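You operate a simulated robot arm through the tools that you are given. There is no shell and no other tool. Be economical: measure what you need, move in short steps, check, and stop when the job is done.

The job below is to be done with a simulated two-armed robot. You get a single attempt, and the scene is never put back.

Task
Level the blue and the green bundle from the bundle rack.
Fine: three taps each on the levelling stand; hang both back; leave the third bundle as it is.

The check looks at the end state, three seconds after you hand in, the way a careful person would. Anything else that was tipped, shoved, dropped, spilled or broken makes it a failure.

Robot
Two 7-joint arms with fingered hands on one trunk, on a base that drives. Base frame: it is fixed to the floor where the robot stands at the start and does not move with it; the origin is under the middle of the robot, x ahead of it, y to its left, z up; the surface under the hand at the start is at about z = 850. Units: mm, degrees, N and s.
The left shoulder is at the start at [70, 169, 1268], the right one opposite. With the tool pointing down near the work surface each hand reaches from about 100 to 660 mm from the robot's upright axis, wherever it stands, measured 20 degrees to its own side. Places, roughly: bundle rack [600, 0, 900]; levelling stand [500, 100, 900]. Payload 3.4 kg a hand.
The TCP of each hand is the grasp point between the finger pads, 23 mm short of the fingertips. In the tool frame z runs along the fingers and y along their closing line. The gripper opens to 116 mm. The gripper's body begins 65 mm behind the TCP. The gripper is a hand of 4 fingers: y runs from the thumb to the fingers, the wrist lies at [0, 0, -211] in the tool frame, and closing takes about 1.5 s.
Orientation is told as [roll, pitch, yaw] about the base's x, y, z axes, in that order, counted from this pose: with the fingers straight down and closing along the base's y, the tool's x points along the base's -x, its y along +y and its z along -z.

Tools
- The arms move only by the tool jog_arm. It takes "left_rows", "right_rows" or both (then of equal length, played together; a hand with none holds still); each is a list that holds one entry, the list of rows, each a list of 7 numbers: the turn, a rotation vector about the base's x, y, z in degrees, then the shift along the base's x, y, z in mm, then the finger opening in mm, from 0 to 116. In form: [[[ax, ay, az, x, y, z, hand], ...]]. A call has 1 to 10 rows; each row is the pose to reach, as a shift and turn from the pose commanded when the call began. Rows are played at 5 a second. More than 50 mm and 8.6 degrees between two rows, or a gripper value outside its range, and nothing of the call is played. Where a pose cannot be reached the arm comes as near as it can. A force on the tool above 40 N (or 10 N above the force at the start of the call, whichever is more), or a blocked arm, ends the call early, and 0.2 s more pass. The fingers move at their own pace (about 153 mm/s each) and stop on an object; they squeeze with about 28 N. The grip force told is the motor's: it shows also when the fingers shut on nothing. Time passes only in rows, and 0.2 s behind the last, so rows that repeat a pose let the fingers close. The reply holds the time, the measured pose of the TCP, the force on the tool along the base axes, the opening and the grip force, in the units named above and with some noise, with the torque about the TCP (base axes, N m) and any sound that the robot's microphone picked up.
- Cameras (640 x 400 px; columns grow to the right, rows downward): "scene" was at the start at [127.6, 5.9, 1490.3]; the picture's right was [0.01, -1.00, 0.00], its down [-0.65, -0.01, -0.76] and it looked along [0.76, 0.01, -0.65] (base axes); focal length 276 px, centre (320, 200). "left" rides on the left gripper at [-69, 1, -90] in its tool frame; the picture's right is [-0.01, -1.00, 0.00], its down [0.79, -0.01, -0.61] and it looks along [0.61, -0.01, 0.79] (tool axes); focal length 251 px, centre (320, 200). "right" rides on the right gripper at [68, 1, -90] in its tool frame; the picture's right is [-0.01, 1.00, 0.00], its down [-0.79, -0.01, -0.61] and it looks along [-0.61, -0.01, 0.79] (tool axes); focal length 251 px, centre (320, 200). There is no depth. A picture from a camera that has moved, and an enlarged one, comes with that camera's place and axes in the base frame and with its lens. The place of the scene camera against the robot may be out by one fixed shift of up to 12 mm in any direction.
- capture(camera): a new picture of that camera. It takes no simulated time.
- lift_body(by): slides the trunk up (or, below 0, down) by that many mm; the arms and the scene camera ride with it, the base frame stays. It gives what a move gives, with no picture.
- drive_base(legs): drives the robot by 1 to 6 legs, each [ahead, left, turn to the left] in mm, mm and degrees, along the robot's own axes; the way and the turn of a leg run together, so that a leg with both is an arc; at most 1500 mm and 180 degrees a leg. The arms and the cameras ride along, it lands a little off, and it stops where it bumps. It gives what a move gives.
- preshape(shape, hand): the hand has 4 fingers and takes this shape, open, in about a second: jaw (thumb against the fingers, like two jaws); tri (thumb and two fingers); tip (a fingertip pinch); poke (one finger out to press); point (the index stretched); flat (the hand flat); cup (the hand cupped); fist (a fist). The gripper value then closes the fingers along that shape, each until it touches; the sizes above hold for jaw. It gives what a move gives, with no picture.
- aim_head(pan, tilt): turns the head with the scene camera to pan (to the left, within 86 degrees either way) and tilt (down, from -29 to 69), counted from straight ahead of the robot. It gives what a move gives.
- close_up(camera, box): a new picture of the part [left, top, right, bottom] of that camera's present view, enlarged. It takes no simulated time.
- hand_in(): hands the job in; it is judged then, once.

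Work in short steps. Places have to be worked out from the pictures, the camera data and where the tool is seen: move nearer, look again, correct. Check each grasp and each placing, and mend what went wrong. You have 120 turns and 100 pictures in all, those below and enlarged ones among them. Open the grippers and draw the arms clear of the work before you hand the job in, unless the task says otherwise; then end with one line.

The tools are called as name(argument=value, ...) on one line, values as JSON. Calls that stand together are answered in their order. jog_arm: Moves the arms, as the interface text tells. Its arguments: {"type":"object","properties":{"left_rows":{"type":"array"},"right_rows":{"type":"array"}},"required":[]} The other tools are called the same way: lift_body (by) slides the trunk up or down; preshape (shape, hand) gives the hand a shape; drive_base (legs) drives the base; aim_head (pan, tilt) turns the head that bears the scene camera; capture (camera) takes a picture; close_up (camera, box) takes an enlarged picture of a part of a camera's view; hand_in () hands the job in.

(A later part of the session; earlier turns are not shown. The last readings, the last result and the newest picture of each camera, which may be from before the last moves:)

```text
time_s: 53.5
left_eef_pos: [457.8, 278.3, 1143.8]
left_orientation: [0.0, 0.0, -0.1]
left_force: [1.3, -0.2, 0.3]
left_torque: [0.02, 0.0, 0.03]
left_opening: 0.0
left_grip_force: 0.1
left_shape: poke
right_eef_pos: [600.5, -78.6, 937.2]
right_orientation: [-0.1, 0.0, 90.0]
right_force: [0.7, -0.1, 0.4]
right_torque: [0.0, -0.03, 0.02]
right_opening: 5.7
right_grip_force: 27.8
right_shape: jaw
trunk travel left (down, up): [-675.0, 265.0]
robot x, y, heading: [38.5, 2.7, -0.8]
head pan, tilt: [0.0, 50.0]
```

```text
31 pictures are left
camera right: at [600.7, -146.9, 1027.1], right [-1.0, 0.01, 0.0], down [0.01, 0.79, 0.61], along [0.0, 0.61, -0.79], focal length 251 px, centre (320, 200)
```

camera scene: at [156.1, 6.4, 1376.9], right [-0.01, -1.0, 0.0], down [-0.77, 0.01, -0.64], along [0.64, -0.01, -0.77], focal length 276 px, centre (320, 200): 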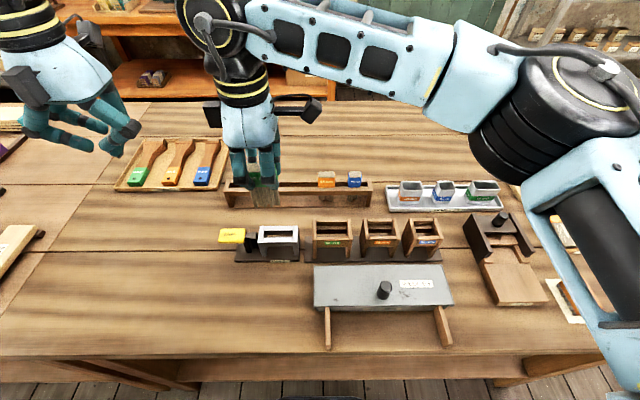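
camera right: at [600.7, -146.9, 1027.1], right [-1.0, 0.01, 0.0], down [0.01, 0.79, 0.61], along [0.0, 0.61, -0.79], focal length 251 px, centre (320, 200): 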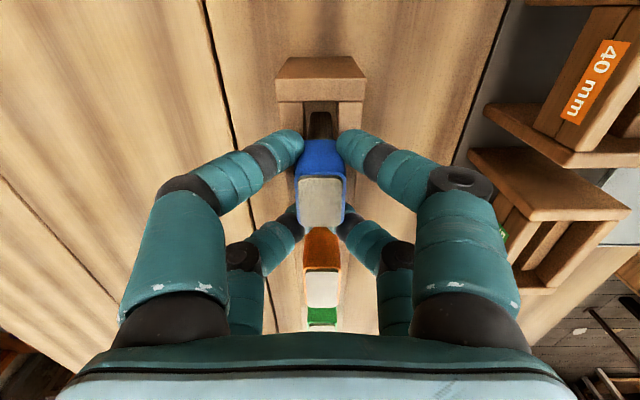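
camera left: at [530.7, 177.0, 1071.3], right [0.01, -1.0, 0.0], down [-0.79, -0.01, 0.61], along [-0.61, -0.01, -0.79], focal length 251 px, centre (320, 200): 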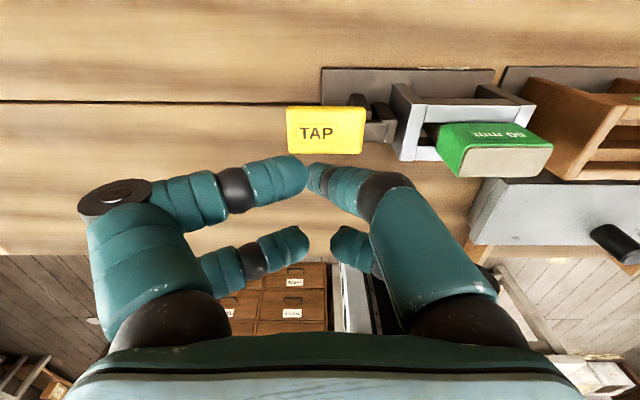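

The opening of 5.7 mm says the +y finger pair closed partly past the block's edge. I reopen, shift 4 mm to -y, and close again.

jog_arm(right_rows=[[[0, 0, 0, 0, 0, 0, 20], [0, 0, 0, 0, 0, 0, 40], [0, 0, 0, 0, -4, 0, 40], [0, 0, 0, 0, -4, 0, 40], [0, 0, 0, 0, -4, 0, 25], [0, 0, 0, 0, -4, 0, 10], [0, 0, 0, 0, -4, 0, 0], [0, 0, 0, 0, -4, 0, 0], [0, 0, 0, 0, -4, 0, 0]]])

close_up(camera="right", box=[240, 90, 400, 250])

```text
time_s: 55.5
left_eef_pos: [456.9, 279.1, 1143.9]
left_orientation: [0.0, -0.2, -0.1]
left_force: [-0.2, -0.2, 0.8]
left_torque: [0.03, 0.01, -0.02]
left_opening: 0.0
left_grip_force: 0.1
left_shape: poke
right_eef_pos: [599.9, -82.9, 937.6]
right_orientation: [-0.1, 0.0, 89.9]
right_force: [-7.1, 0.3, -2.5]
right_torque: [0.05, 0.25, -0.09]
right_opening: 6.2
right_grip_force: 28.3
right_shape: jaw
trunk travel left (down, up): [-675.0, 265.0]
robot x, y, heading: [35.7, 4.3, -0.5]
head pan, tilt: [0.0, 50.0]
```

```text
2.50 times, centred on (320, 170) of right
camera zoom: at [599.5, -150.7, 1027.4], right [-1.0, 0.01, 0.0], down [0.01, 0.8, 0.61], along [0.01, 0.61, -0.8], focal length 629 px, centre (320, 275)
```

zoom: 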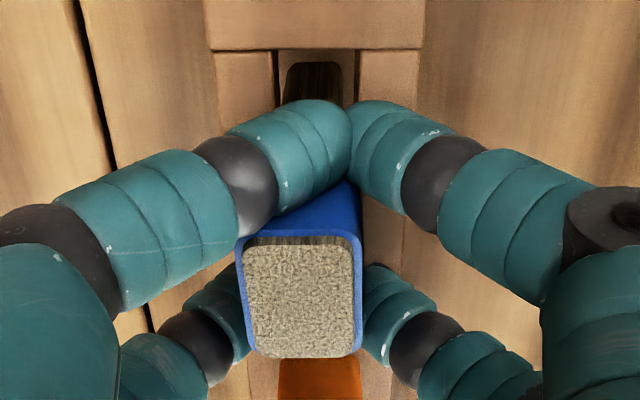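

Now the -y pair slipped past the block, so the pair spacing just about equals blue's width. I open, rise clear, and check that blue still sits right.

jog_arm(right_rows=[[[0, 0, 0, 0, 0, 0, 15], [0, 0, 0, 0, 0, 0, 30], [0, 0, 0, 0, 0, 0, 45], [0, 0, 0, 0, 0, 0, 50], [0, 0, 0, 0, 0, 30, 50], [0, 0, 0, 0, 0, 65, 50], [0, 0, 0, 0, 0, 100, 50]]])

close_up(camera="scene", box=[290, 130, 410, 220])

preshape(shape="tip", hand="right")

jog_arm(right_rows=[[[0, 0, 0, 0, 0, 0, 80], [0, 0, 0, 0, 0, 0, 50], [0, 0, 0, 0, 0, 0, 30], [0, 0, 0, 0, 0, 0, 20], [0, 0, 0, 0, 0, 0, 20]]])

capture(camera="right")

```text
time_s: 57.1
left_eef_pos: [457.7, 277.6, 1142.8]
left_orientation: [-0.1, 0.0, -0.1]
left_force: [0.5, -1.1, 0.3]
left_torque: [0.0, 0.02, -0.02]
left_opening: 0.2
left_grip_force: 0.0
left_shape: poke
right_eef_pos: [600.7, -82.7, 1038.0]
right_orientation: [0.0, 0.0, 90.1]
right_force: [1.0, -0.2, 0.5]
right_torque: [0.0, 0.0, -0.01]
right_opening: 49.4
right_grip_force: 0.0
right_shape: jaw
trunk travel left (down, up): [-675.0, 265.0]
robot x, y, heading: [36.5, 3.4, -0.8]
head pan, tilt: [0.0, 50.0]
```

```text
4.44 times, centred on (350, 175) of scene
camera zoom: at [155.4, 6.8, 1377.0], right [-0.01, -1.0, 0.0], down [-0.77, 0.01, -0.64], along [0.64, -0.01, -0.77], focal length 1226 px, centre (187, 311)
```

zoom: 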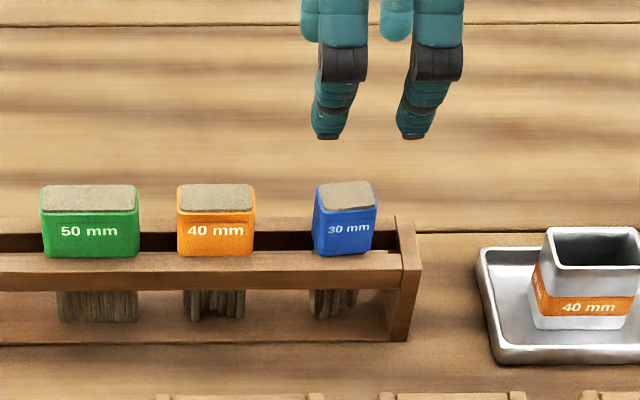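

```text
time_s: 58.0
left_eef_pos: [457.5, 277.4, 1142.6]
left_orientation: [0.0, 0.0, 0.0]
left_force: [0.2, -0.3, 0.4]
left_torque: [-0.01, 0.03, 0.0]
left_opening: 0.1
left_grip_force: 0.0
left_shape: poke
right_eef_pos: [601.2, -83.3, 1036.0]
right_orientation: [0.0, 0.0, 90.0]
right_force: [-0.5, 0.8, -0.8]
right_torque: [-0.01, 0.0, 0.01]
right_opening: 116.2
right_grip_force: 0.1
right_shape: tip
trunk travel left (down, up): [-675.0, 265.0]
robot x, y, heading: [35.7, 4.5, -0.5]
head pan, tilt: [0.0, 50.0]
```

```text
time_s: 59.2
left_eef_pos: [457.6, 278.6, 1142.4]
left_orientation: [0.0, 0.0, 0.1]
left_force: [-0.6, 0.4, -0.5]
left_torque: [-0.02, 0.01, 0.0]
left_opening: 0.0
left_grip_force: 0.0
left_shape: poke
right_eef_pos: [601.3, -82.3, 1036.5]
right_orientation: [0.1, 0.0, 90.0]
right_force: [-0.4, 0.8, -0.5]
right_torque: [0.06, -0.01, 0.01]
right_opening: 20.4
right_grip_force: 0.0
right_shape: tip
trunk travel left (down, up): [-675.0, 265.0]
robot x, y, heading: [36.1, 1.9, -0.7]
head pan, tilt: [0.0, 50.0]
```

```text
28 pictures are left
camera right: at [601.1, -151.0, 1127.2], right [-1.0, 0.01, 0.0], down [0.01, 0.79, 0.61], along [0.0, 0.61, -0.79], focal length 251 px, centre (320, 200)
```

right: 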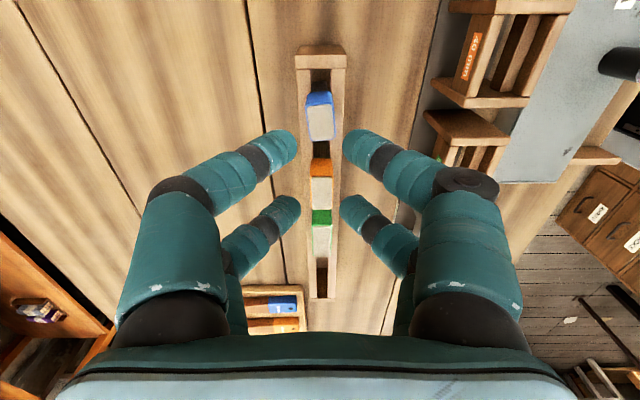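

Blue turned by a few degrees but is still hanging. The measured pair axes are about TCP-13 and TCP+28 in y, 41 mm apart, so they cannot both hold a 30 mm block. I will grip it with the +y pair alone at TCP y≈-104, which leaves orange well clear, after setting jaw again.

preshape(shape="jaw", hand="right")

jog_arm(right_rows=[[[0, 0, 0, 0, -10, 0, 80], [0, 0, 0, 0, -21, 0, 50], [0, 0, 0, 0, -21, -30, 46], [0, 0, 0, 0, -21, -60, 46], [0, 0, 0, 0, -21, -80, 46], [0, 0, 0, 0, -21, -80, 46]]])

capture(camera="right")

close_up(camera="scene", box=[290, 130, 410, 220])

```text
time_s: 60.1
left_eef_pos: [458.2, 277.5, 1142.9]
left_orientation: [0.0, 0.0, 0.0]
left_force: [-0.3, 0.6, 0.1]
left_torque: [0.0, -0.01, -0.01]
left_opening: 0.0
left_grip_force: 0.0
left_shape: poke
right_eef_pos: [601.8, -82.5, 1036.0]
right_orientation: [0.0, 0.0, 90.1]
right_force: [0.0, -0.4, 0.3]
right_torque: [0.0, 0.04, 0.01]
right_opening: 115.7
right_grip_force: 0.0
right_shape: jaw
trunk travel left (down, up): [-675.0, 265.0]
robot x, y, heading: [33.6, 4.9, -0.8]
head pan, tilt: [0.0, 50.0]
```

```text
time_s: 61.5
left_eef_pos: [456.7, 278.0, 1143.3]
left_orientation: [0.0, 0.0, -0.1]
left_force: [-0.1, 0.1, -0.2]
left_torque: [0.04, 0.0, 0.02]
left_opening: 0.0
left_grip_force: 0.2
left_shape: poke
right_eef_pos: [601.3, -104.7, 955.8]
right_orientation: [0.1, 0.0, 89.9]
right_force: [0.7, 0.6, -0.1]
right_torque: [0.03, 0.0, 0.0]
right_opening: 46.2
right_grip_force: 0.2
right_shape: jaw
trunk travel left (down, up): [-675.0, 265.0]
robot x, y, heading: [34.9, 2.3, -0.5]
head pan, tilt: [0.0, 50.0]
```

```text
27 pictures are left
camera right: at [601.1, -172.3, 1046.8], right [-1.0, 0.01, 0.0], down [0.01, 0.79, 0.61], along [0.0, 0.61, -0.79], focal length 251 px, centre (320, 200)
```

right: 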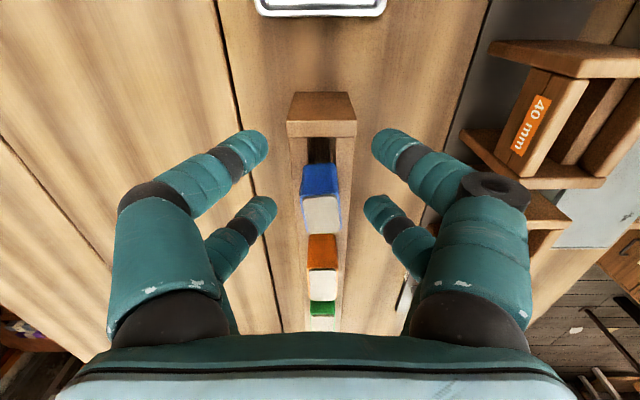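

```text
4.44 times, centred on (350, 175) of scene
camera zoom: at [155.7, 6.6, 1377.0], right [-0.01, -1.0, 0.0], down [-0.77, 0.01, -0.64], along [0.64, -0.01, -0.77], focal length 1226 px, centre (187, 311)
```

zoom: 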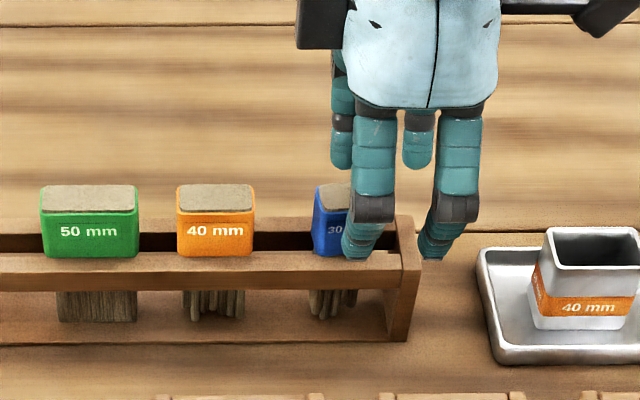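

The +y pair is about 6 mm to -y of blue's centre by the scene view. I shift +6, go down to z≈938 and close gently, then look.

jog_arm(right_rows=[[[0, 0, 0, -0.5, 6, 0, 46], [0, 0, 0, -0.5, 6, -10, 46], [0, 0, 0, -0.5, 6, -17, 40], [0, 0, 0, -0.5, 6, -17, 30], [0, 0, 0, -0.5, 6, -17, 20], [0, 0, 0, -0.5, 6, -17, 10], [0, 0, 0, -0.5, 6, -17, 0], [0, 0, 0, -0.5, 6, -17, 0], [0, 0, 0, -0.5, 6, -17, 0]]])

capture(camera="right")

close_up(camera="scene", box=[290, 130, 410, 220])

```text
time_s: 63.5
left_eef_pos: [456.7, 277.9, 1142.9]
left_orientation: [0.0, 0.0, 0.0]
left_force: [0.2, -0.6, -0.4]
left_torque: [0.02, -0.01, 0.01]
left_opening: 0.0
left_grip_force: 0.0
left_shape: poke
right_eef_pos: [600.3, -97.8, 940.0]
right_orientation: [0.1, 0.0, 90.1]
right_force: [-0.7, 0.4, -1.3]
right_torque: [0.02, 0.04, -0.02]
right_opening: 0.0
right_grip_force: 27.8
right_shape: jaw
trunk travel left (down, up): [-675.0, 265.0]
robot x, y, heading: [36.4, 1.9, -0.5]
head pan, tilt: [0.0, 50.0]
```

```text
25 pictures are left
camera right: at [600.2, -166.2, 1029.5], right [-1.0, 0.01, 0.0], down [0.01, 0.79, 0.61], along [0.0, 0.61, -0.79], focal length 251 px, centre (320, 200)
```

right: 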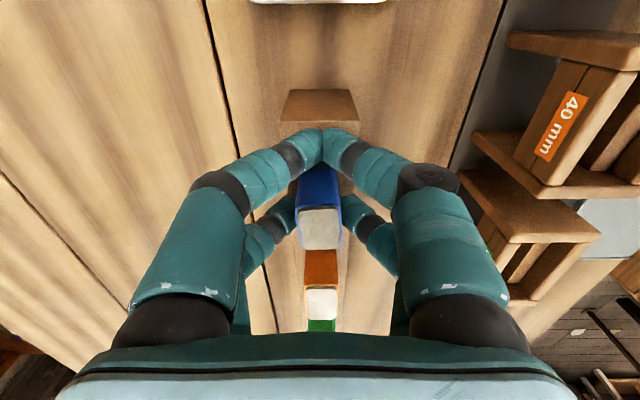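

```text
4.44 times, centred on (350, 175) of scene
camera zoom: at [155.9, 6.5, 1377.0], right [-0.01, -1.0, 0.0], down [-0.77, 0.01, -0.64], along [0.64, -0.01, -0.77], focal length 1226 px, centre (187, 311)
```

zoom: 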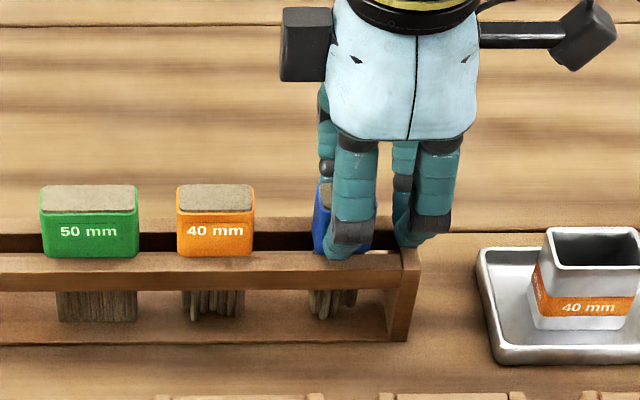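

The +y pair is centred on blue and the other pair closed on nothing. I lift slowly and check that blue hangs square.

jog_arm(right_rows=[[[0, 0, 0, 0, 0, 5, 0], [0, 0, 0, 0, 0, 12, 0], [0, 0, 0, 0, 0, 25, 0], [0, 0, 0, 0, 0, 50, 0], [0, 0, 0, 0, 0, 80, 0], [0, 0, 0, 0, 0, 110, 0], [0, 0, 0, 0, 0, 110, 0]]])

close_up(camera="right", box=[240, 60, 400, 260])

close_up(camera="scene", box=[270, 80, 430, 220])

```text
time_s: 65.1
left_eef_pos: [458.4, 276.9, 1142.3]
left_orientation: [0.0, 0.0, 0.0]
left_force: [0.1, -0.4, -0.9]
left_torque: [0.0, 0.01, 0.0]
left_opening: 0.1
left_grip_force: 0.1
left_shape: poke
right_eef_pos: [600.4, -98.3, 1050.2]
right_orientation: [0.0, 0.0, 90.1]
right_force: [-0.3, -0.4, -0.5]
right_torque: [0.02, 0.01, -0.03]
right_opening: 0.2
right_grip_force: 28.4
right_shape: jaw
trunk travel left (down, up): [-675.0, 265.0]
robot x, y, heading: [32.8, 1.3, -0.7]
head pan, tilt: [0.0, 50.0]
```

```text
2.00 times, centred on (320, 160) of right
camera zoom: at [600.6, -166.2, 1139.8], right [-1.0, 0.01, 0.0], down [0.01, 0.79, 0.61], along [0.0, 0.61, -0.79], focal length 503 px, centre (320, 280)
```

zoom: 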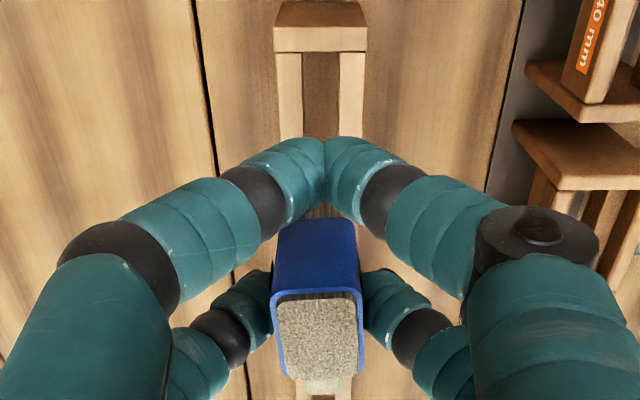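

```text
2.86 times, centred on (350, 150) of scene
camera zoom: at [156.1, 6.3, 1376.9], right [-0.01, -1.0, 0.0], down [-0.77, 0.01, -0.64], along [0.64, -0.01, -0.77], focal length 788 px, centre (234, 343)
```

zoom: 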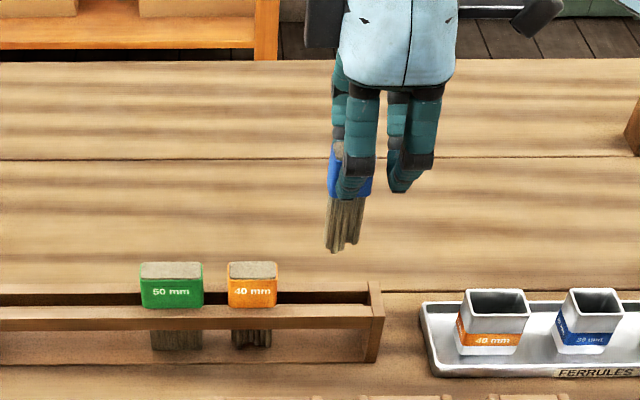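

Blue is held, nearly square; its centre is at TCP + 23 in y. I carry it over the stand (target TCP y≈60) at safe height.

jog_arm(right_rows=[[[0, 0, 0, -10, 10, 15, 0], [0, 0, 0, -35, 40, 20, 0], [0, 0, 0, -65, 72, 20, 0], [0, 0, 0, -95, 105, 20, 0], [0, 0, 0, -120, 138, 20, 0], [0, 0, 0, -136, 158, 10, 0], [0, 0, 0, -136, 158, -15, 0], [0, 0, 0, -136, 158, -15, 0]]])

close_up(camera="right", box=[240, 20, 400, 260])

close_up(camera="scene", box=[210, 180, 330, 280])

close_up(camera="left", box=[380, 20, 620, 170])

```text
time_s: 66.9
left_eef_pos: [457.1, 278.5, 1142.3]
left_orientation: [0.0, 0.0, 0.0]
left_force: [-0.6, 0.8, 0.4]
left_torque: [0.02, 0.0, -0.02]
left_opening: 0.0
left_grip_force: 0.1
left_shape: poke
right_eef_pos: [465.1, 61.7, 1035.4]
right_orientation: [0.0, 0.0, 90.0]
right_force: [-0.2, -0.1, -0.3]
right_torque: [0.01, 0.02, 0.02]
right_opening: 0.0
right_grip_force: 27.9
right_shape: jaw
trunk travel left (down, up): [-675.0, 265.0]
robot x, y, heading: [36.0, 0.6, -0.5]
head pan, tilt: [0.0, 50.0]
```

```text
1.67 times, centred on (320, 140) of right
camera zoom: at [464.5, -7.2, 1125.4], right [-1.0, 0.01, 0.0], down [0.01, 0.79, 0.61], along [0.0, 0.61, -0.79], focal length 419 px, centre (320, 300)
```

zoom: 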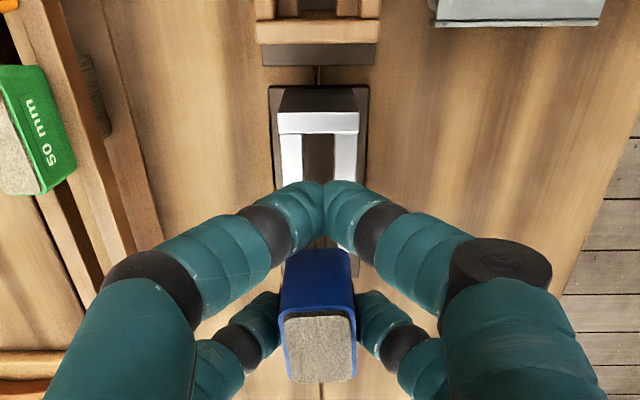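

```text
4.00 times, centred on (270, 230) of scene
camera zoom: at [155.5, 6.8, 1377.0], right [-0.01, -1.0, 0.0], down [-0.77, 0.01, -0.64], along [0.64, -0.01, -0.77], focal length 1103 px, centre (520, 80)
```

zoom: 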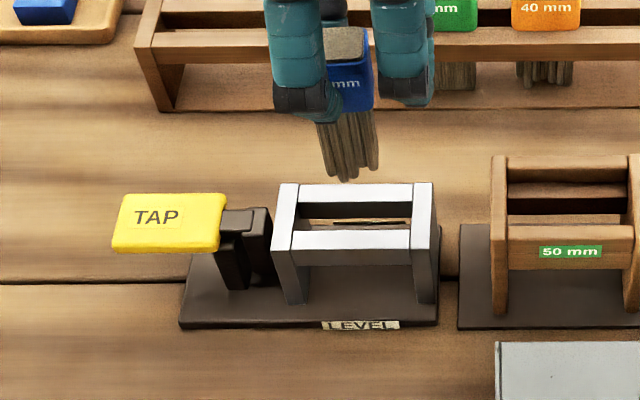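

```text
2.67 times, centred on (500, 95) of left
camera zoom: at [525.2, 278.0, 1233.0], right [0.01, -1.0, 0.0], down [-0.79, -0.01, 0.61], along [-0.61, -0.01, -0.79], focal length 670 px, centre (-160, 480)
```

zoom: 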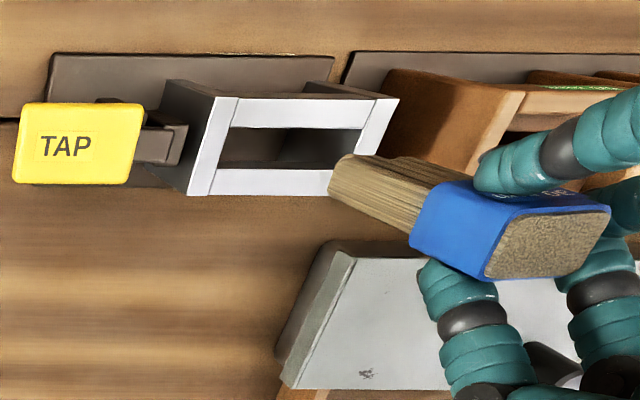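

Blue lines up with the slot (x within 0.5 mm, y within 3 mm with 14 mm to spare). I lower it in.

jog_arm(right_rows=[[[0, 0, 0, 0, 0, -20, 0], [0, 0, 0, 0, 0, -40, 0], [0, 0, 0, 0, 0, -60, 0], [0, 0, 0, 0, 0, -75, 0], [0, 0, 0, 0, 0, -83, 0], [0, 0, 0, 0, 0, -87, 0], [0, 0, 0, 0, 0, -89, 0], [0, 0, 0, 0, 0, -91, 0], [0, 0, 0, 0, 0, -91, 0]]])

close_up(camera="scene", box=[230, 190, 310, 260])

```text
time_s: 68.9
left_eef_pos: [457.9, 277.4, 1143.5]
left_orientation: [0.1, 0.1, 0.1]
left_force: [-0.4, 0.4, 0.5]
left_torque: [0.0, -0.01, 0.03]
left_opening: 0.0
left_grip_force: 0.0
left_shape: poke
right_eef_pos: [464.2, 60.2, 942.7]
right_orientation: [0.0, 0.0, 90.0]
right_force: [0.3, -0.4, 0.1]
right_torque: [-0.02, 0.04, -0.04]
right_opening: 0.0
right_grip_force: 28.0
right_shape: jaw
trunk travel left (down, up): [-675.0, 265.0]
robot x, y, heading: [40.2, 0.8, -0.7]
head pan, tilt: [0.0, 50.0]
```

```text
5.71 times, centred on (270, 225) of scene
camera zoom: at [155.8, 6.5, 1377.0], right [-0.01, -1.0, 0.0], down [-0.77, 0.01, -0.64], along [0.64, -0.01, -0.77], focal length 1576 px, centre (606, 57)
```

zoom: 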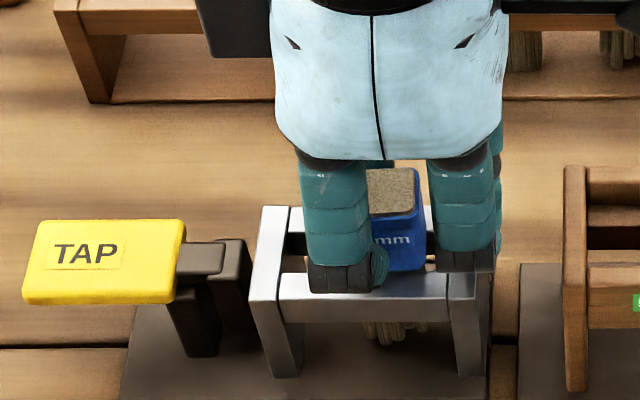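

Near the seat without contact yet, so I continue in 1 mm steps.

jog_arm(right_rows=[[[0, 0, 0, 0, 0, -1, 0], [0, 0, 0, 0, 0, -2, 0], [0, 0, 0, 0, 0, -3, 0], [0, 0, 0, 0, 0, -4, 0], [0, 0, 0, 0, 0, -4, 0]]])

close_up(camera="scene", box=[230, 190, 310, 260])

```text
time_s: 70.1
left_eef_pos: [455.3, 276.7, 1143.2]
left_orientation: [-0.1, -0.1, 0.0]
left_force: [-0.5, 0.0, 0.0]
left_torque: [0.04, 0.0, 0.0]
left_opening: 0.0
left_grip_force: 0.0
left_shape: poke
right_eef_pos: [463.6, 60.4, 940.5]
right_orientation: [-0.1, -0.1, 89.9]
right_force: [0.5, 1.5, 20.8]
right_torque: [0.47, -0.07, -0.01]
right_opening: 0.2
right_grip_force: 27.6
right_shape: jaw
trunk travel left (down, up): [-675.0, 265.0]
robot x, y, heading: [38.1, 1.8, -0.6]
head pan, tilt: [0.0, 50.0]
```

```text
5.71 times, centred on (270, 225) of scene
camera zoom: at [153.3, 6.4, 1377.4], right [-0.01, -1.0, 0.0], down [-0.76, 0.01, -0.64], along [0.64, -0.01, -0.76], focal length 1576 px, centre (606, 57)
```

zoom: 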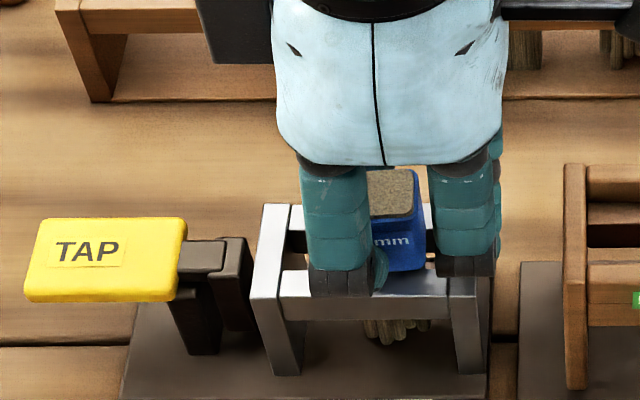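

Seated: 20 N, with the torque putting the contact at the bundle. I ease up, open, and rise.

jog_arm(right_rows=[[[0, 0, 0, 0, 0, 1.5, 5], [0, 0, 0, 0, 0, 1.5, 25], [0, 0, 0, 0, 0, 1.5, 40], [0, 0, 0, 0, 0, 1.5, 50], [0, 0, 0, 0, 0, 1.5, 50], [0, 0, 0, 0, 0, 20, 50], [0, 0, 0, 0, 0, 50, 50], [0, 0, 0, 0, 0, 90, 50]]])

close_up(camera="scene", box=[210, 180, 330, 270])

close_up(camera="right", box=[240, 20, 400, 260])

```text
time_s: 71.9
left_eef_pos: [456.9, 278.4, 1143.4]
left_orientation: [0.0, 0.1, 0.0]
left_force: [0.1, 1.0, -0.9]
left_torque: [-0.01, 0.04, -0.01]
left_opening: 0.1
left_grip_force: 0.1
left_shape: poke
right_eef_pos: [465.0, 59.5, 1028.4]
right_orientation: [0.0, 0.0, 90.0]
right_force: [-0.2, -0.3, 0.7]
right_torque: [0.02, 0.0, 0.01]
right_opening: 49.3
right_grip_force: 0.0
right_shape: jaw
trunk travel left (down, up): [-675.0, 265.0]
robot x, y, heading: [36.6, 3.8, -0.7]
head pan, tilt: [0.0, 50.0]
```

```text
4.44 times, centred on (270, 225) of scene
camera zoom: at [155.1, 6.7, 1377.0], right [-0.01, -1.0, 0.0], down [-0.77, 0.01, -0.64], along [0.64, -0.01, -0.77], focal length 1226 px, centre (542, 89)
```

zoom: 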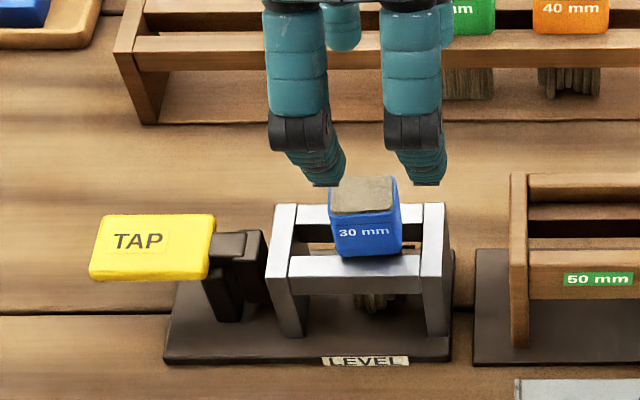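

```text
1.67 times, centred on (320, 140) of right
camera zoom: at [464.1, -8.3, 1119.2], right [-1.0, 0.01, 0.0], down [0.01, 0.79, 0.61], along [0.01, 0.61, -0.8], focal length 419 px, centre (320, 300)
```

zoom: 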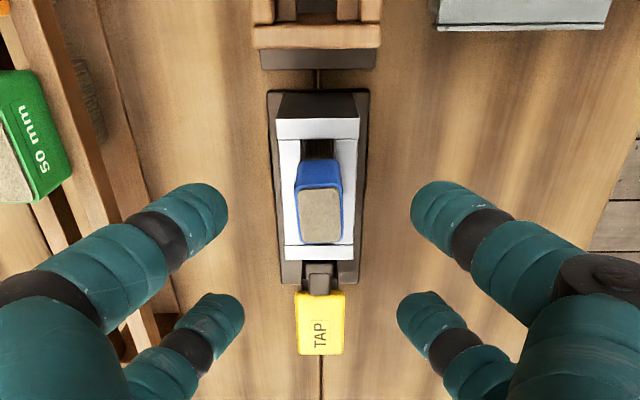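

Blue sits on the rails, slightly skewed by a few degrees; I'll see whether the taps settle it. I draw the right hand away and bring the left finger over the pad.

jog_arm(right_rows=[[[0, 0, 0, 0, -20, 30, 50], [0, 0, 0, 0, -60, 40, 50], [0, 0, 0, 0, -100, 40, 50], [0, 0, 0, 0, -140, 40, 50], [0, 0, 0, 0, -158, 40, 50], [0, 0, 0, 0, -158, 40, 50], [0, 0, 0, 0, -158, 40, 50], [0, 0, 0, 0, -158, 40, 50], [0, 0, 0, 0, -158, 40, 50]]], left_rows=[[[0, 0, 0, 0, 0, 0, 0], [0, 0, 0, 0, 0, 0, 0], [0, 0, 0, 2, -30, -25, 0], [0, 0, 0, 4, -60, -55, 0], [0, 0, 0, 5, -80, -90, 0], [0, 0, 0, 5, -97, -125, 0], [0, 0, 0, 5, -97, -160, 0], [0, 0, 0, 5, -97, -185, 0], [0, 0, 0, 5, -97, -200, 0]]])

close_up(camera="scene", box=[180, 160, 320, 260])

```text
time_s: 73.9
left_eef_pos: [463.5, 180.0, 942.5]
left_orientation: [-0.1, 0.0, 0.1]
left_force: [-0.3, 0.1, 0.1]
left_torque: [0.02, -0.02, 0.0]
left_opening: 0.0
left_grip_force: 0.0
left_shape: poke
right_eef_pos: [463.9, -98.5, 1068.5]
right_orientation: [0.2, 0.0, 90.0]
right_force: [-0.5, 0.0, 0.2]
right_torque: [-0.02, 0.0, 0.01]
right_opening: 49.5
right_grip_force: 0.1
right_shape: jaw
trunk travel left (down, up): [-675.0, 265.0]
robot x, y, heading: [36.9, 2.1, -0.4]
head pan, tilt: [0.0, 50.0]
```

```text
4.00 times, centred on (250, 210) of scene
camera zoom: at [156.3, 6.5, 1376.9], right [-0.01, -1.0, 0.0], down [-0.77, 0.01, -0.64], along [0.64, -0.01, -0.77], focal length 1103 px, centre (600, 160)
```

zoom: 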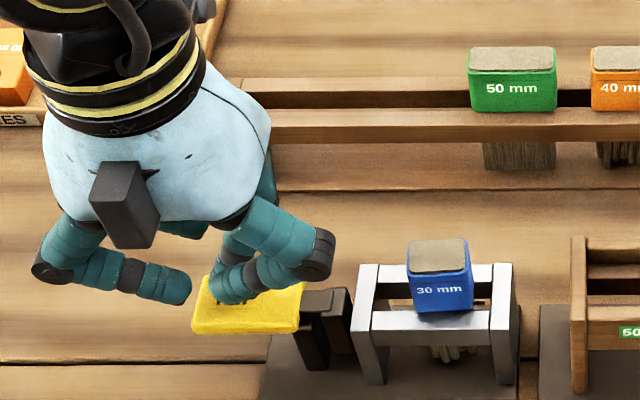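

The left hand is at the same pose as before. I do tap 1 for blue.

jog_arm(left_rows=[[[0, 0, 0, 0, 0, -8, 0], [0, 0, 0, 0, 0, -12, 0], [0, 0, 0, 0, 0, -15, 0], [0, 0, 0, 0, 0, -18, 0], [0, 0, 0, 0, 0, -18, 0], [0, 0, 0, 0, 0, -12, 0], [0, 0, 0, 0, 0, -6, 0], [0, 0, 0, 0, 0, 0, 0], [0, 0, 0, 0, 0, 0, 0]]])

```text
time_s: 75.9
left_eef_pos: [461.8, 180.0, 943.0]
left_orientation: [0.0, 0.0, 0.1]
left_force: [0.4, 0.0, 0.0]
left_torque: [0.03, -0.03, 0.0]
left_opening: 0.0
left_grip_force: 0.1
left_shape: poke
right_eef_pos: [464.8, -97.4, 1068.6]
right_orientation: [0.2, 0.1, 90.0]
right_force: [-0.4, 0.3, 1.0]
right_torque: [0.02, 0.02, 0.03]
right_opening: 49.8
right_grip_force: 0.0
right_shape: jaw
trunk travel left (down, up): [-675.0, 265.0]
robot x, y, heading: [37.7, -1.0, -0.4]
head pan, tilt: [0.0, 50.0]
heard: click
```

Tap 1 clicked. I do tap 2.

jog_arm(left_rows=[[[0, 0, 0, 0, 0, -8, 0], [0, 0, 0, 0, 0, -12, 0], [0, 0, 0, 0, 0, -15, 0], [0, 0, 0, 0, 0, -18, 0], [0, 0, 0, 0, 0, -18, 0], [0, 0, 0, 0, 0, -12, 0], [0, 0, 0, 0, 0, -6, 0], [0, 0, 0, 0, 0, 0, 0], [0, 0, 0, 0, 0, 0, 0]]])

```text
time_s: 77.9
left_eef_pos: [462.9, 181.6, 943.1]
left_orientation: [-0.1, 0.0, 0.1]
left_force: [0.1, -0.3, -0.7]
left_torque: [0.0, -0.02, 0.02]
left_opening: 0.0
left_grip_force: 0.3
left_shape: poke
right_eef_pos: [464.0, -98.1, 1069.4]
right_orientation: [0.2, 0.0, 90.0]
right_force: [0.9, -0.3, -0.7]
right_torque: [0.03, -0.02, 0.0]
right_opening: 49.3
right_grip_force: 0.1
right_shape: jaw
trunk travel left (down, up): [-675.0, 265.0]
robot x, y, heading: [35.3, 6.9, -0.5]
head pan, tilt: [0.0, 50.0]
heard: click
```

Tap 2 clicked. I do tap 3.

jog_arm(left_rows=[[[0, 0, 0, 0, 0, -8, 0], [0, 0, 0, 0, 0, -12, 0], [0, 0, 0, 0, 0, -15, 0], [0, 0, 0, 0, 0, -18, 0], [0, 0, 0, 0, 0, -18, 0], [0, 0, 0, 0, 0, -12, 0], [0, 0, 0, 0, 0, -6, 0], [0, 0, 0, 0, 0, 0, 0], [0, 0, 0, 0, 0, 0, 0]]])

close_up(camera="scene", box=[230, 190, 320, 260])

```text
time_s: 79.9
left_eef_pos: [463.5, 181.2, 943.1]
left_orientation: [0.0, -0.1, 0.0]
left_force: [-0.2, -0.3, 0.2]
left_torque: [0.0, 0.04, -0.04]
left_opening: 0.0
left_grip_force: 0.0
left_shape: poke
right_eef_pos: [465.2, -97.9, 1069.4]
right_orientation: [0.0, 0.0, 90.0]
right_force: [-0.8, -1.5, 0.1]
right_torque: [-0.01, 0.02, 0.0]
right_opening: 49.6
right_grip_force: 0.1
right_shape: jaw
trunk travel left (down, up): [-675.0, 265.0]
robot x, y, heading: [35.4, 2.4, -0.3]
head pan, tilt: [0.0, 50.0]
heard: click
```

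```text
5.71 times, centred on (275, 225) of scene
camera zoom: at [156.0, 6.5, 1376.9], right [-0.01, -1.0, 0.0], down [-0.77, 0.01, -0.64], along [0.64, -0.01, -0.77], focal length 1576 px, centre (577, 57)
```

zoom: 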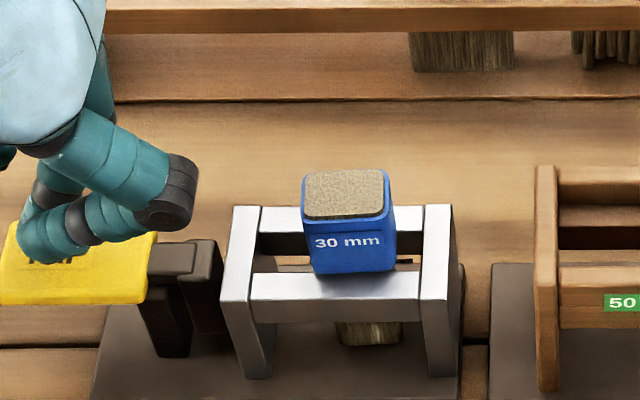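

Three clicks are counted and blue's bristles are even. I retract the left hand and bring the right hand back over blue.

jog_arm(left_rows=[[[0, 0, 0, 0, 0, 35, 0], [0, 0, 0, 0, 0, 75, 0], [0, 0, 0, -2, 30, 110, 0], [0, 0, 0, -3, 65, 140, 0], [0, 0, 0, -5, 97, 170, 0], [0, 0, 0, -5, 97, 200, 0], [0, 0, 0, -5, 97, 200, 0], [0, 0, 0, -5, 97, 200, 0], [0, 0, 0, -5, 97, 200, 0], [0, 0, 0, -5, 97, 200, 0]]], right_rows=[[[0, 0, 0, 0, 0, 0, 50], [0, 0, 0, 0, 0, 0, 50], [0, 0, 0, 0, 0, 0, 50], [0, 0, 0, 0, 0, 0, 50], [0, 0, 0, 0, 40, 0, 50], [0, 0, 0, 0, 80, 0, 50], [0, 0, 0, 0, 120, 0, 50], [0, 0, 0, 0, 150, 0, 50], [0, 0, 0, 0, 158, -35, 50], [0, 0, 0, 0, 158, -70, 50]]])

capture(camera="right")

```text
time_s: 82.1
left_eef_pos: [456.9, 278.9, 1143.2]
left_orientation: [0.0, 0.0, 0.0]
left_force: [-0.3, 0.4, -0.6]
left_torque: [-0.01, -0.03, 0.01]
left_opening: 0.0
left_grip_force: 0.0
left_shape: poke
right_eef_pos: [464.2, 60.0, 998.5]
right_orientation: [0.0, 0.0, 89.9]
right_force: [0.1, 0.2, -0.4]
right_torque: [0.0, 0.0, 0.01]
right_opening: 49.4
right_grip_force: 0.0
right_shape: jaw
trunk travel left (down, up): [-675.0, 265.0]
robot x, y, heading: [35.1, 3.8, -0.4]
head pan, tilt: [0.0, 50.0]
```

```text
12 pictures are left
camera right: at [464.6, -8.9, 1088.8], right [-1.0, 0.01, 0.0], down [0.01, 0.79, 0.61], along [0.01, 0.61, -0.79], focal length 251 px, centre (320, 200)
```

right: 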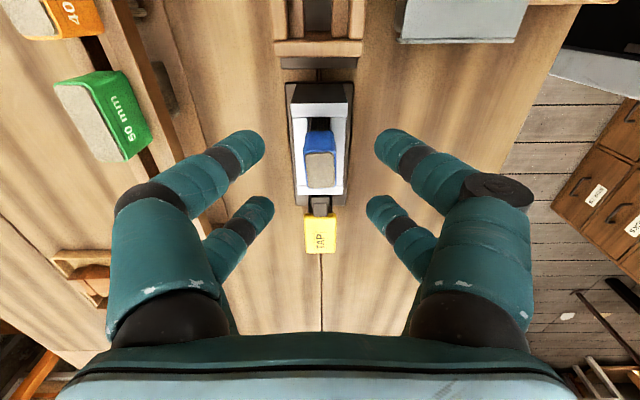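

Centred as before. I descend and close; 12 pictures are left, so I use them sparingly.

jog_arm(right_rows=[[[0, 0, 0, 0, 0, -30, 50], [0, 0, 0, 0, 0, -50, 50], [0, 0, 0, 0, 0, -57, 45], [0, 0, 0, 0, 0, -57, 35], [0, 0, 0, 0, 0, -57, 25], [0, 0, 0, 0, 0, -57, 15], [0, 0, 0, 0, 0, -57, 5], [0, 0, 0, 0, 0, -57, 0], [0, 0, 0, 0, 0, -57, 0], [0, 0, 0, 0, 0, -57, 0]]])

jog_arm(right_rows=[[[0, 0, 0, 0, 0, 6, 0], [0, 0, 0, 0, 0, 15, 0], [0, 0, 0, 0, 0, 45, 0], [0, 0, 0, 0, 0, 85, 0], [0, 0, 0, 0, 0, 115, 0], [0, 0, 0, 0, 0, 115, 0]]])

capture(camera="right")

```text
time_s: 84.3
left_eef_pos: [456.5, 278.0, 1142.4]
left_orientation: [-0.1, 0.0, 0.0]
left_force: [-0.1, -0.5, -0.3]
left_torque: [-0.01, -0.01, 0.0]
left_opening: 0.0
left_grip_force: 0.1
left_shape: poke
right_eef_pos: [463.6, 60.3, 941.9]
right_orientation: [0.1, -0.1, 90.0]
right_force: [-0.7, 0.5, 0.1]
right_torque: [0.02, 0.0, -0.02]
right_opening: 0.0
right_grip_force: 28.5
right_shape: jaw
trunk travel left (down, up): [-675.0, 265.0]
robot x, y, heading: [32.7, 2.5, -0.7]
head pan, tilt: [0.0, 50.0]
```

```text
time_s: 85.7
left_eef_pos: [458.1, 278.7, 1143.5]
left_orientation: [0.1, 0.0, 0.0]
left_force: [-0.2, -0.5, -0.4]
left_torque: [0.02, -0.03, 0.0]
left_opening: 0.0
left_grip_force: 0.1
left_shape: poke
right_eef_pos: [464.5, 59.8, 1056.4]
right_orientation: [0.1, 0.0, 90.0]
right_force: [-0.5, 0.2, -0.1]
right_torque: [-0.01, -0.01, -0.01]
right_opening: 0.0
right_grip_force: 28.1
right_shape: jaw
trunk travel left (down, up): [-675.0, 265.0]
robot x, y, heading: [36.7, 6.0, -0.5]
head pan, tilt: [0.0, 50.0]
```

```text
11 pictures are left
camera right: at [464.7, -8.3, 1147.2], right [-1.0, 0.01, 0.0], down [0.01, 0.8, 0.61], along [0.0, 0.61, -0.8], focal length 251 px, centre (320, 200)
```

right: 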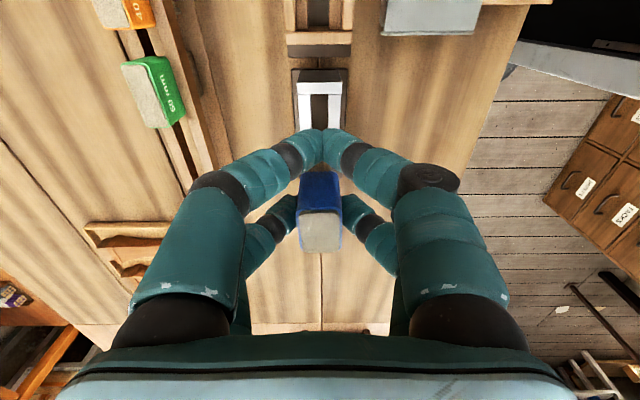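

Blue is up and held like before. I carry it back over its rack place.

jog_arm(right_rows=[[[0, 0, 0, 16, -20, 10, 0], [0, 0, 0, 42, -53, 15, 0], [0, 0, 0, 72, -86, 15, 0], [0, 0, 0, 101, -118, 15, 0], [0, 0, 0, 126, -148, 10, 0], [0, 0, 0, 136, -157, -5, 0], [0, 0, 0, 136, -157, -20, 0], [0, 0, 0, 136, -157, -20, 0]]])

close_up(camera="right", box=[240, 40, 400, 260])

close_up(camera="scene", box=[270, 80, 430, 220])

```text
time_s: 87.5
left_eef_pos: [456.3, 277.8, 1143.4]
left_orientation: [0.0, 0.0, 0.0]
left_force: [0.1, 0.8, -0.5]
left_torque: [0.02, 0.0, -0.04]
left_opening: 0.2
left_grip_force: 0.0
left_shape: poke
right_eef_pos: [601.0, -96.6, 1036.9]
right_orientation: [0.1, 0.0, 90.0]
right_force: [-0.3, 0.0, -1.3]
right_torque: [-0.04, 0.01, -0.03]
right_opening: 0.0
right_grip_force: 27.7
right_shape: jaw
trunk travel left (down, up): [-675.0, 265.0]
robot x, y, heading: [34.0, 4.9, -0.7]
head pan, tilt: [0.0, 50.0]
```

```text
1.82 times, centred on (320, 150) of right
camera zoom: at [600.7, -165.5, 1127.1], right [-1.0, 0.01, 0.0], down [0.01, 0.79, 0.61], along [0.0, 0.61, -0.79], focal length 457 px, centre (320, 291)
```

zoom: 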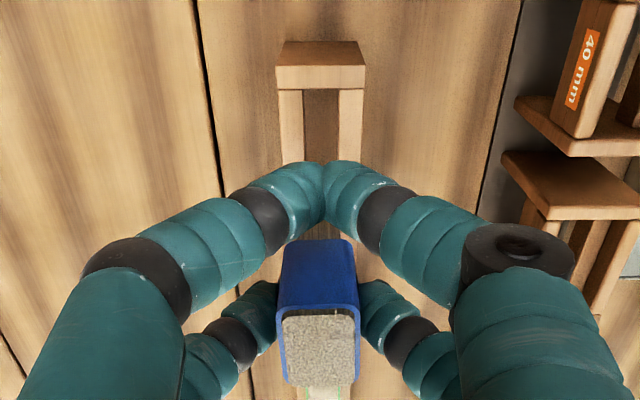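

```text
2.86 times, centred on (350, 150) of scene
camera zoom: at [155.7, 6.4, 1377.0], right [-0.01, -1.0, 0.0], down [-0.77, 0.01, -0.64], along [0.64, -0.01, -0.77], focal length 788 px, centre (234, 343)
```

zoom: 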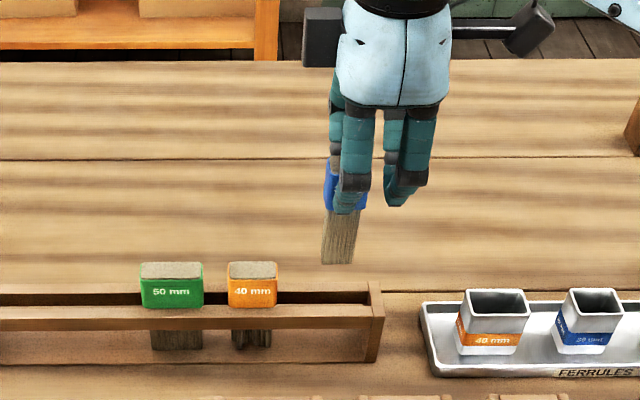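

Aligned with the slot within 0.5 mm. I lower it in, with fine steps at the end.

jog_arm(right_rows=[[[0, 0, 0, -0.5, 0, -20, 0], [0, 0, 0, -0.5, 0, -40, 0], [0, 0, 0, -0.5, 0, -60, 0], [0, 0, 0, -0.5, 0, -78, 0], [0, 0, 0, -0.5, 0, -88, 0], [0, 0, 0, -0.5, 0, -92, 0], [0, 0, 0, -0.5, 0, -94, 0], [0, 0, 0, -0.5, 0, -96, 0], [0, 0, 0, -0.5, 0, -96, 0]]])

jog_arm(right_rows=[[[0, 0, 0, 0, 0, -1, 0], [0, 0, 0, 0, 0, -2, 0], [0, 0, 0, 0, 0, -3, 0], [0, 0, 0, 0, 0, -4, 0], [0, 0, 0, 0, 0, -4, 0]]])

close_up(camera="scene", box=[290, 140, 400, 220])

```text
time_s: 89.5
left_eef_pos: [456.6, 278.2, 1142.2]
left_orientation: [0.0, 0.0, 0.0]
left_force: [-0.3, -0.9, 0.1]
left_torque: [-0.02, -0.01, 0.01]
left_opening: 0.0
left_grip_force: 0.1
left_shape: poke
right_eef_pos: [600.2, -96.4, 941.0]
right_orientation: [0.1, 0.0, 90.0]
right_force: [-0.6, 0.8, 0.4]
right_torque: [-0.03, -0.02, 0.01]
right_opening: 0.1
right_grip_force: 28.3
right_shape: jaw
trunk travel left (down, up): [-675.0, 265.0]
robot x, y, heading: [35.0, 2.5, -0.7]
head pan, tilt: [0.0, 50.0]
```

```text
time_s: 90.7
left_eef_pos: [457.4, 278.7, 1143.2]
left_orientation: [0.0, -0.1, 0.0]
left_force: [-0.5, -1.6, 0.8]
left_torque: [0.02, -0.01, 0.03]
left_opening: 0.0
left_grip_force: 0.1
left_shape: poke
right_eef_pos: [599.6, -97.3, 937.4]
right_orientation: [0.0, 0.0, 90.0]
right_force: [0.0, 0.3, -0.7]
right_torque: [-0.01, 0.04, 0.02]
right_opening: 0.2
right_grip_force: 27.8
right_shape: jaw
trunk travel left (down, up): [-675.0, 265.0]
robot x, y, heading: [34.6, 3.1, -0.3]
head pan, tilt: [0.0, 50.0]
```

```text
5.00 times, centred on (345, 180) of scene
camera zoom: at [155.8, 6.5, 1377.0], right [-0.01, -1.0, 0.0], down [-0.77, 0.01, -0.64], along [0.64, -0.01, -0.77], focal length 1379 px, centre (195, 300)
```

zoom: 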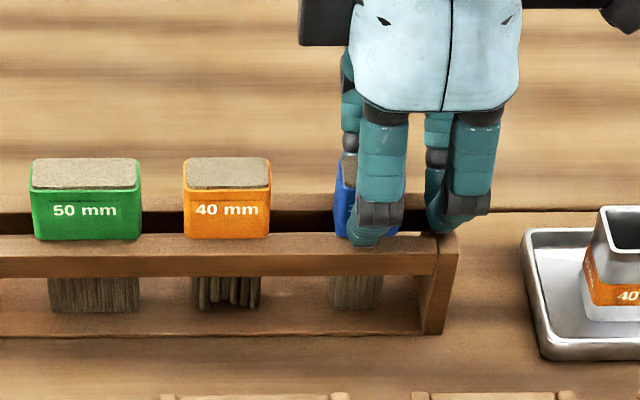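

No contact yet at 937.4, so I go further in 1 mm steps.

jog_arm(right_rows=[[[0, 0, 0, 0, 0, -1, 0], [0, 0, 0, 0, 0, -2, 0], [0, 0, 0, 0, 0, -3, 0], [0, 0, 0, 0, 0, -3, 0]]])

```text
time_s: 91.7
left_eef_pos: [456.7, 279.0, 1143.3]
left_orientation: [0.0, 0.0, 0.1]
left_force: [0.3, -0.3, 0.0]
left_torque: [-0.02, 0.01, 0.01]
left_opening: 0.0
left_grip_force: 0.0
left_shape: poke
right_eef_pos: [598.3, -97.8, 936.8]
right_orientation: [0.0, 0.1, 90.0]
right_force: [3.2, -0.7, 13.8]
right_torque: [0.23, 0.0, -0.07]
right_opening: 0.0
right_grip_force: 28.2
right_shape: jaw
trunk travel left (down, up): [-675.0, 265.0]
robot x, y, heading: [34.9, 3.3, -0.6]
head pan, tilt: [0.0, 50.0]
```

Contact of 14 N at the bundle, so it is seated. I ease up, open, and rise.

jog_arm(right_rows=[[[0, 0, 0, 0, 0, 1.2, 5], [0, 0, 0, 0, 0, 1.2, 25], [0, 0, 0, 0, 0, 1.2, 40], [0, 0, 0, 0, 0, 1.2, 50], [0, 0, 0, 0, 0, 1.2, 50], [0, 0, 0, 0, 0, 20, 50], [0, 0, 0, 0, 0, 50, 50], [0, 0, 0, 0, 0, 90, 50], [0, 0, 0, 0, 0, 130, 60]]])

close_up(camera="scene", box=[290, 140, 400, 220])

capture(camera="right")

```text
time_s: 93.7
left_eef_pos: [455.8, 278.8, 1143.9]
left_orientation: [0.0, 0.0, 0.1]
left_force: [-1.0, 0.7, 0.0]
left_torque: [0.04, 0.0, -0.01]
left_opening: 0.0
left_grip_force: 0.0
left_shape: poke
right_eef_pos: [598.8, -97.6, 1066.7]
right_orientation: [-0.1, 0.1, 90.0]
right_force: [-0.6, -0.8, -0.3]
right_torque: [-0.02, -0.01, 0.0]
right_opening: 59.3
right_grip_force: 0.0
right_shape: jaw
trunk travel left (down, up): [-675.0, 265.0]
robot x, y, heading: [35.8, 2.0, -0.5]
head pan, tilt: [0.0, 50.0]
```

```text
5.00 times, centred on (345, 180) of scene
camera zoom: at [155.0, 6.9, 1377.0], right [-0.01, -1.0, 0.0], down [-0.77, 0.01, -0.64], along [0.64, -0.01, -0.77], focal length 1379 px, centre (195, 300)
```

zoom: 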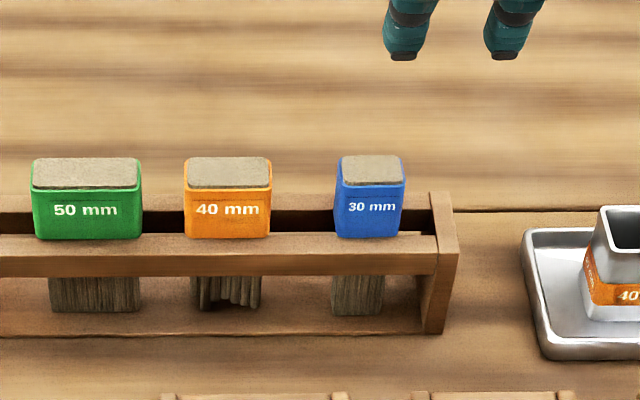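

```text
6 pictures are left
camera right: at [599.1, -165.8, 1156.7], right [-1.0, 0.01, 0.0], down [0.01, 0.8, 0.61], along [0.01, 0.61, -0.8], focal length 251 px, centre (320, 200)
```

right: 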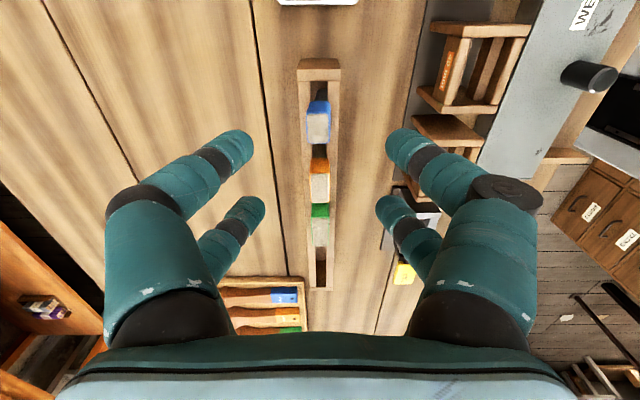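

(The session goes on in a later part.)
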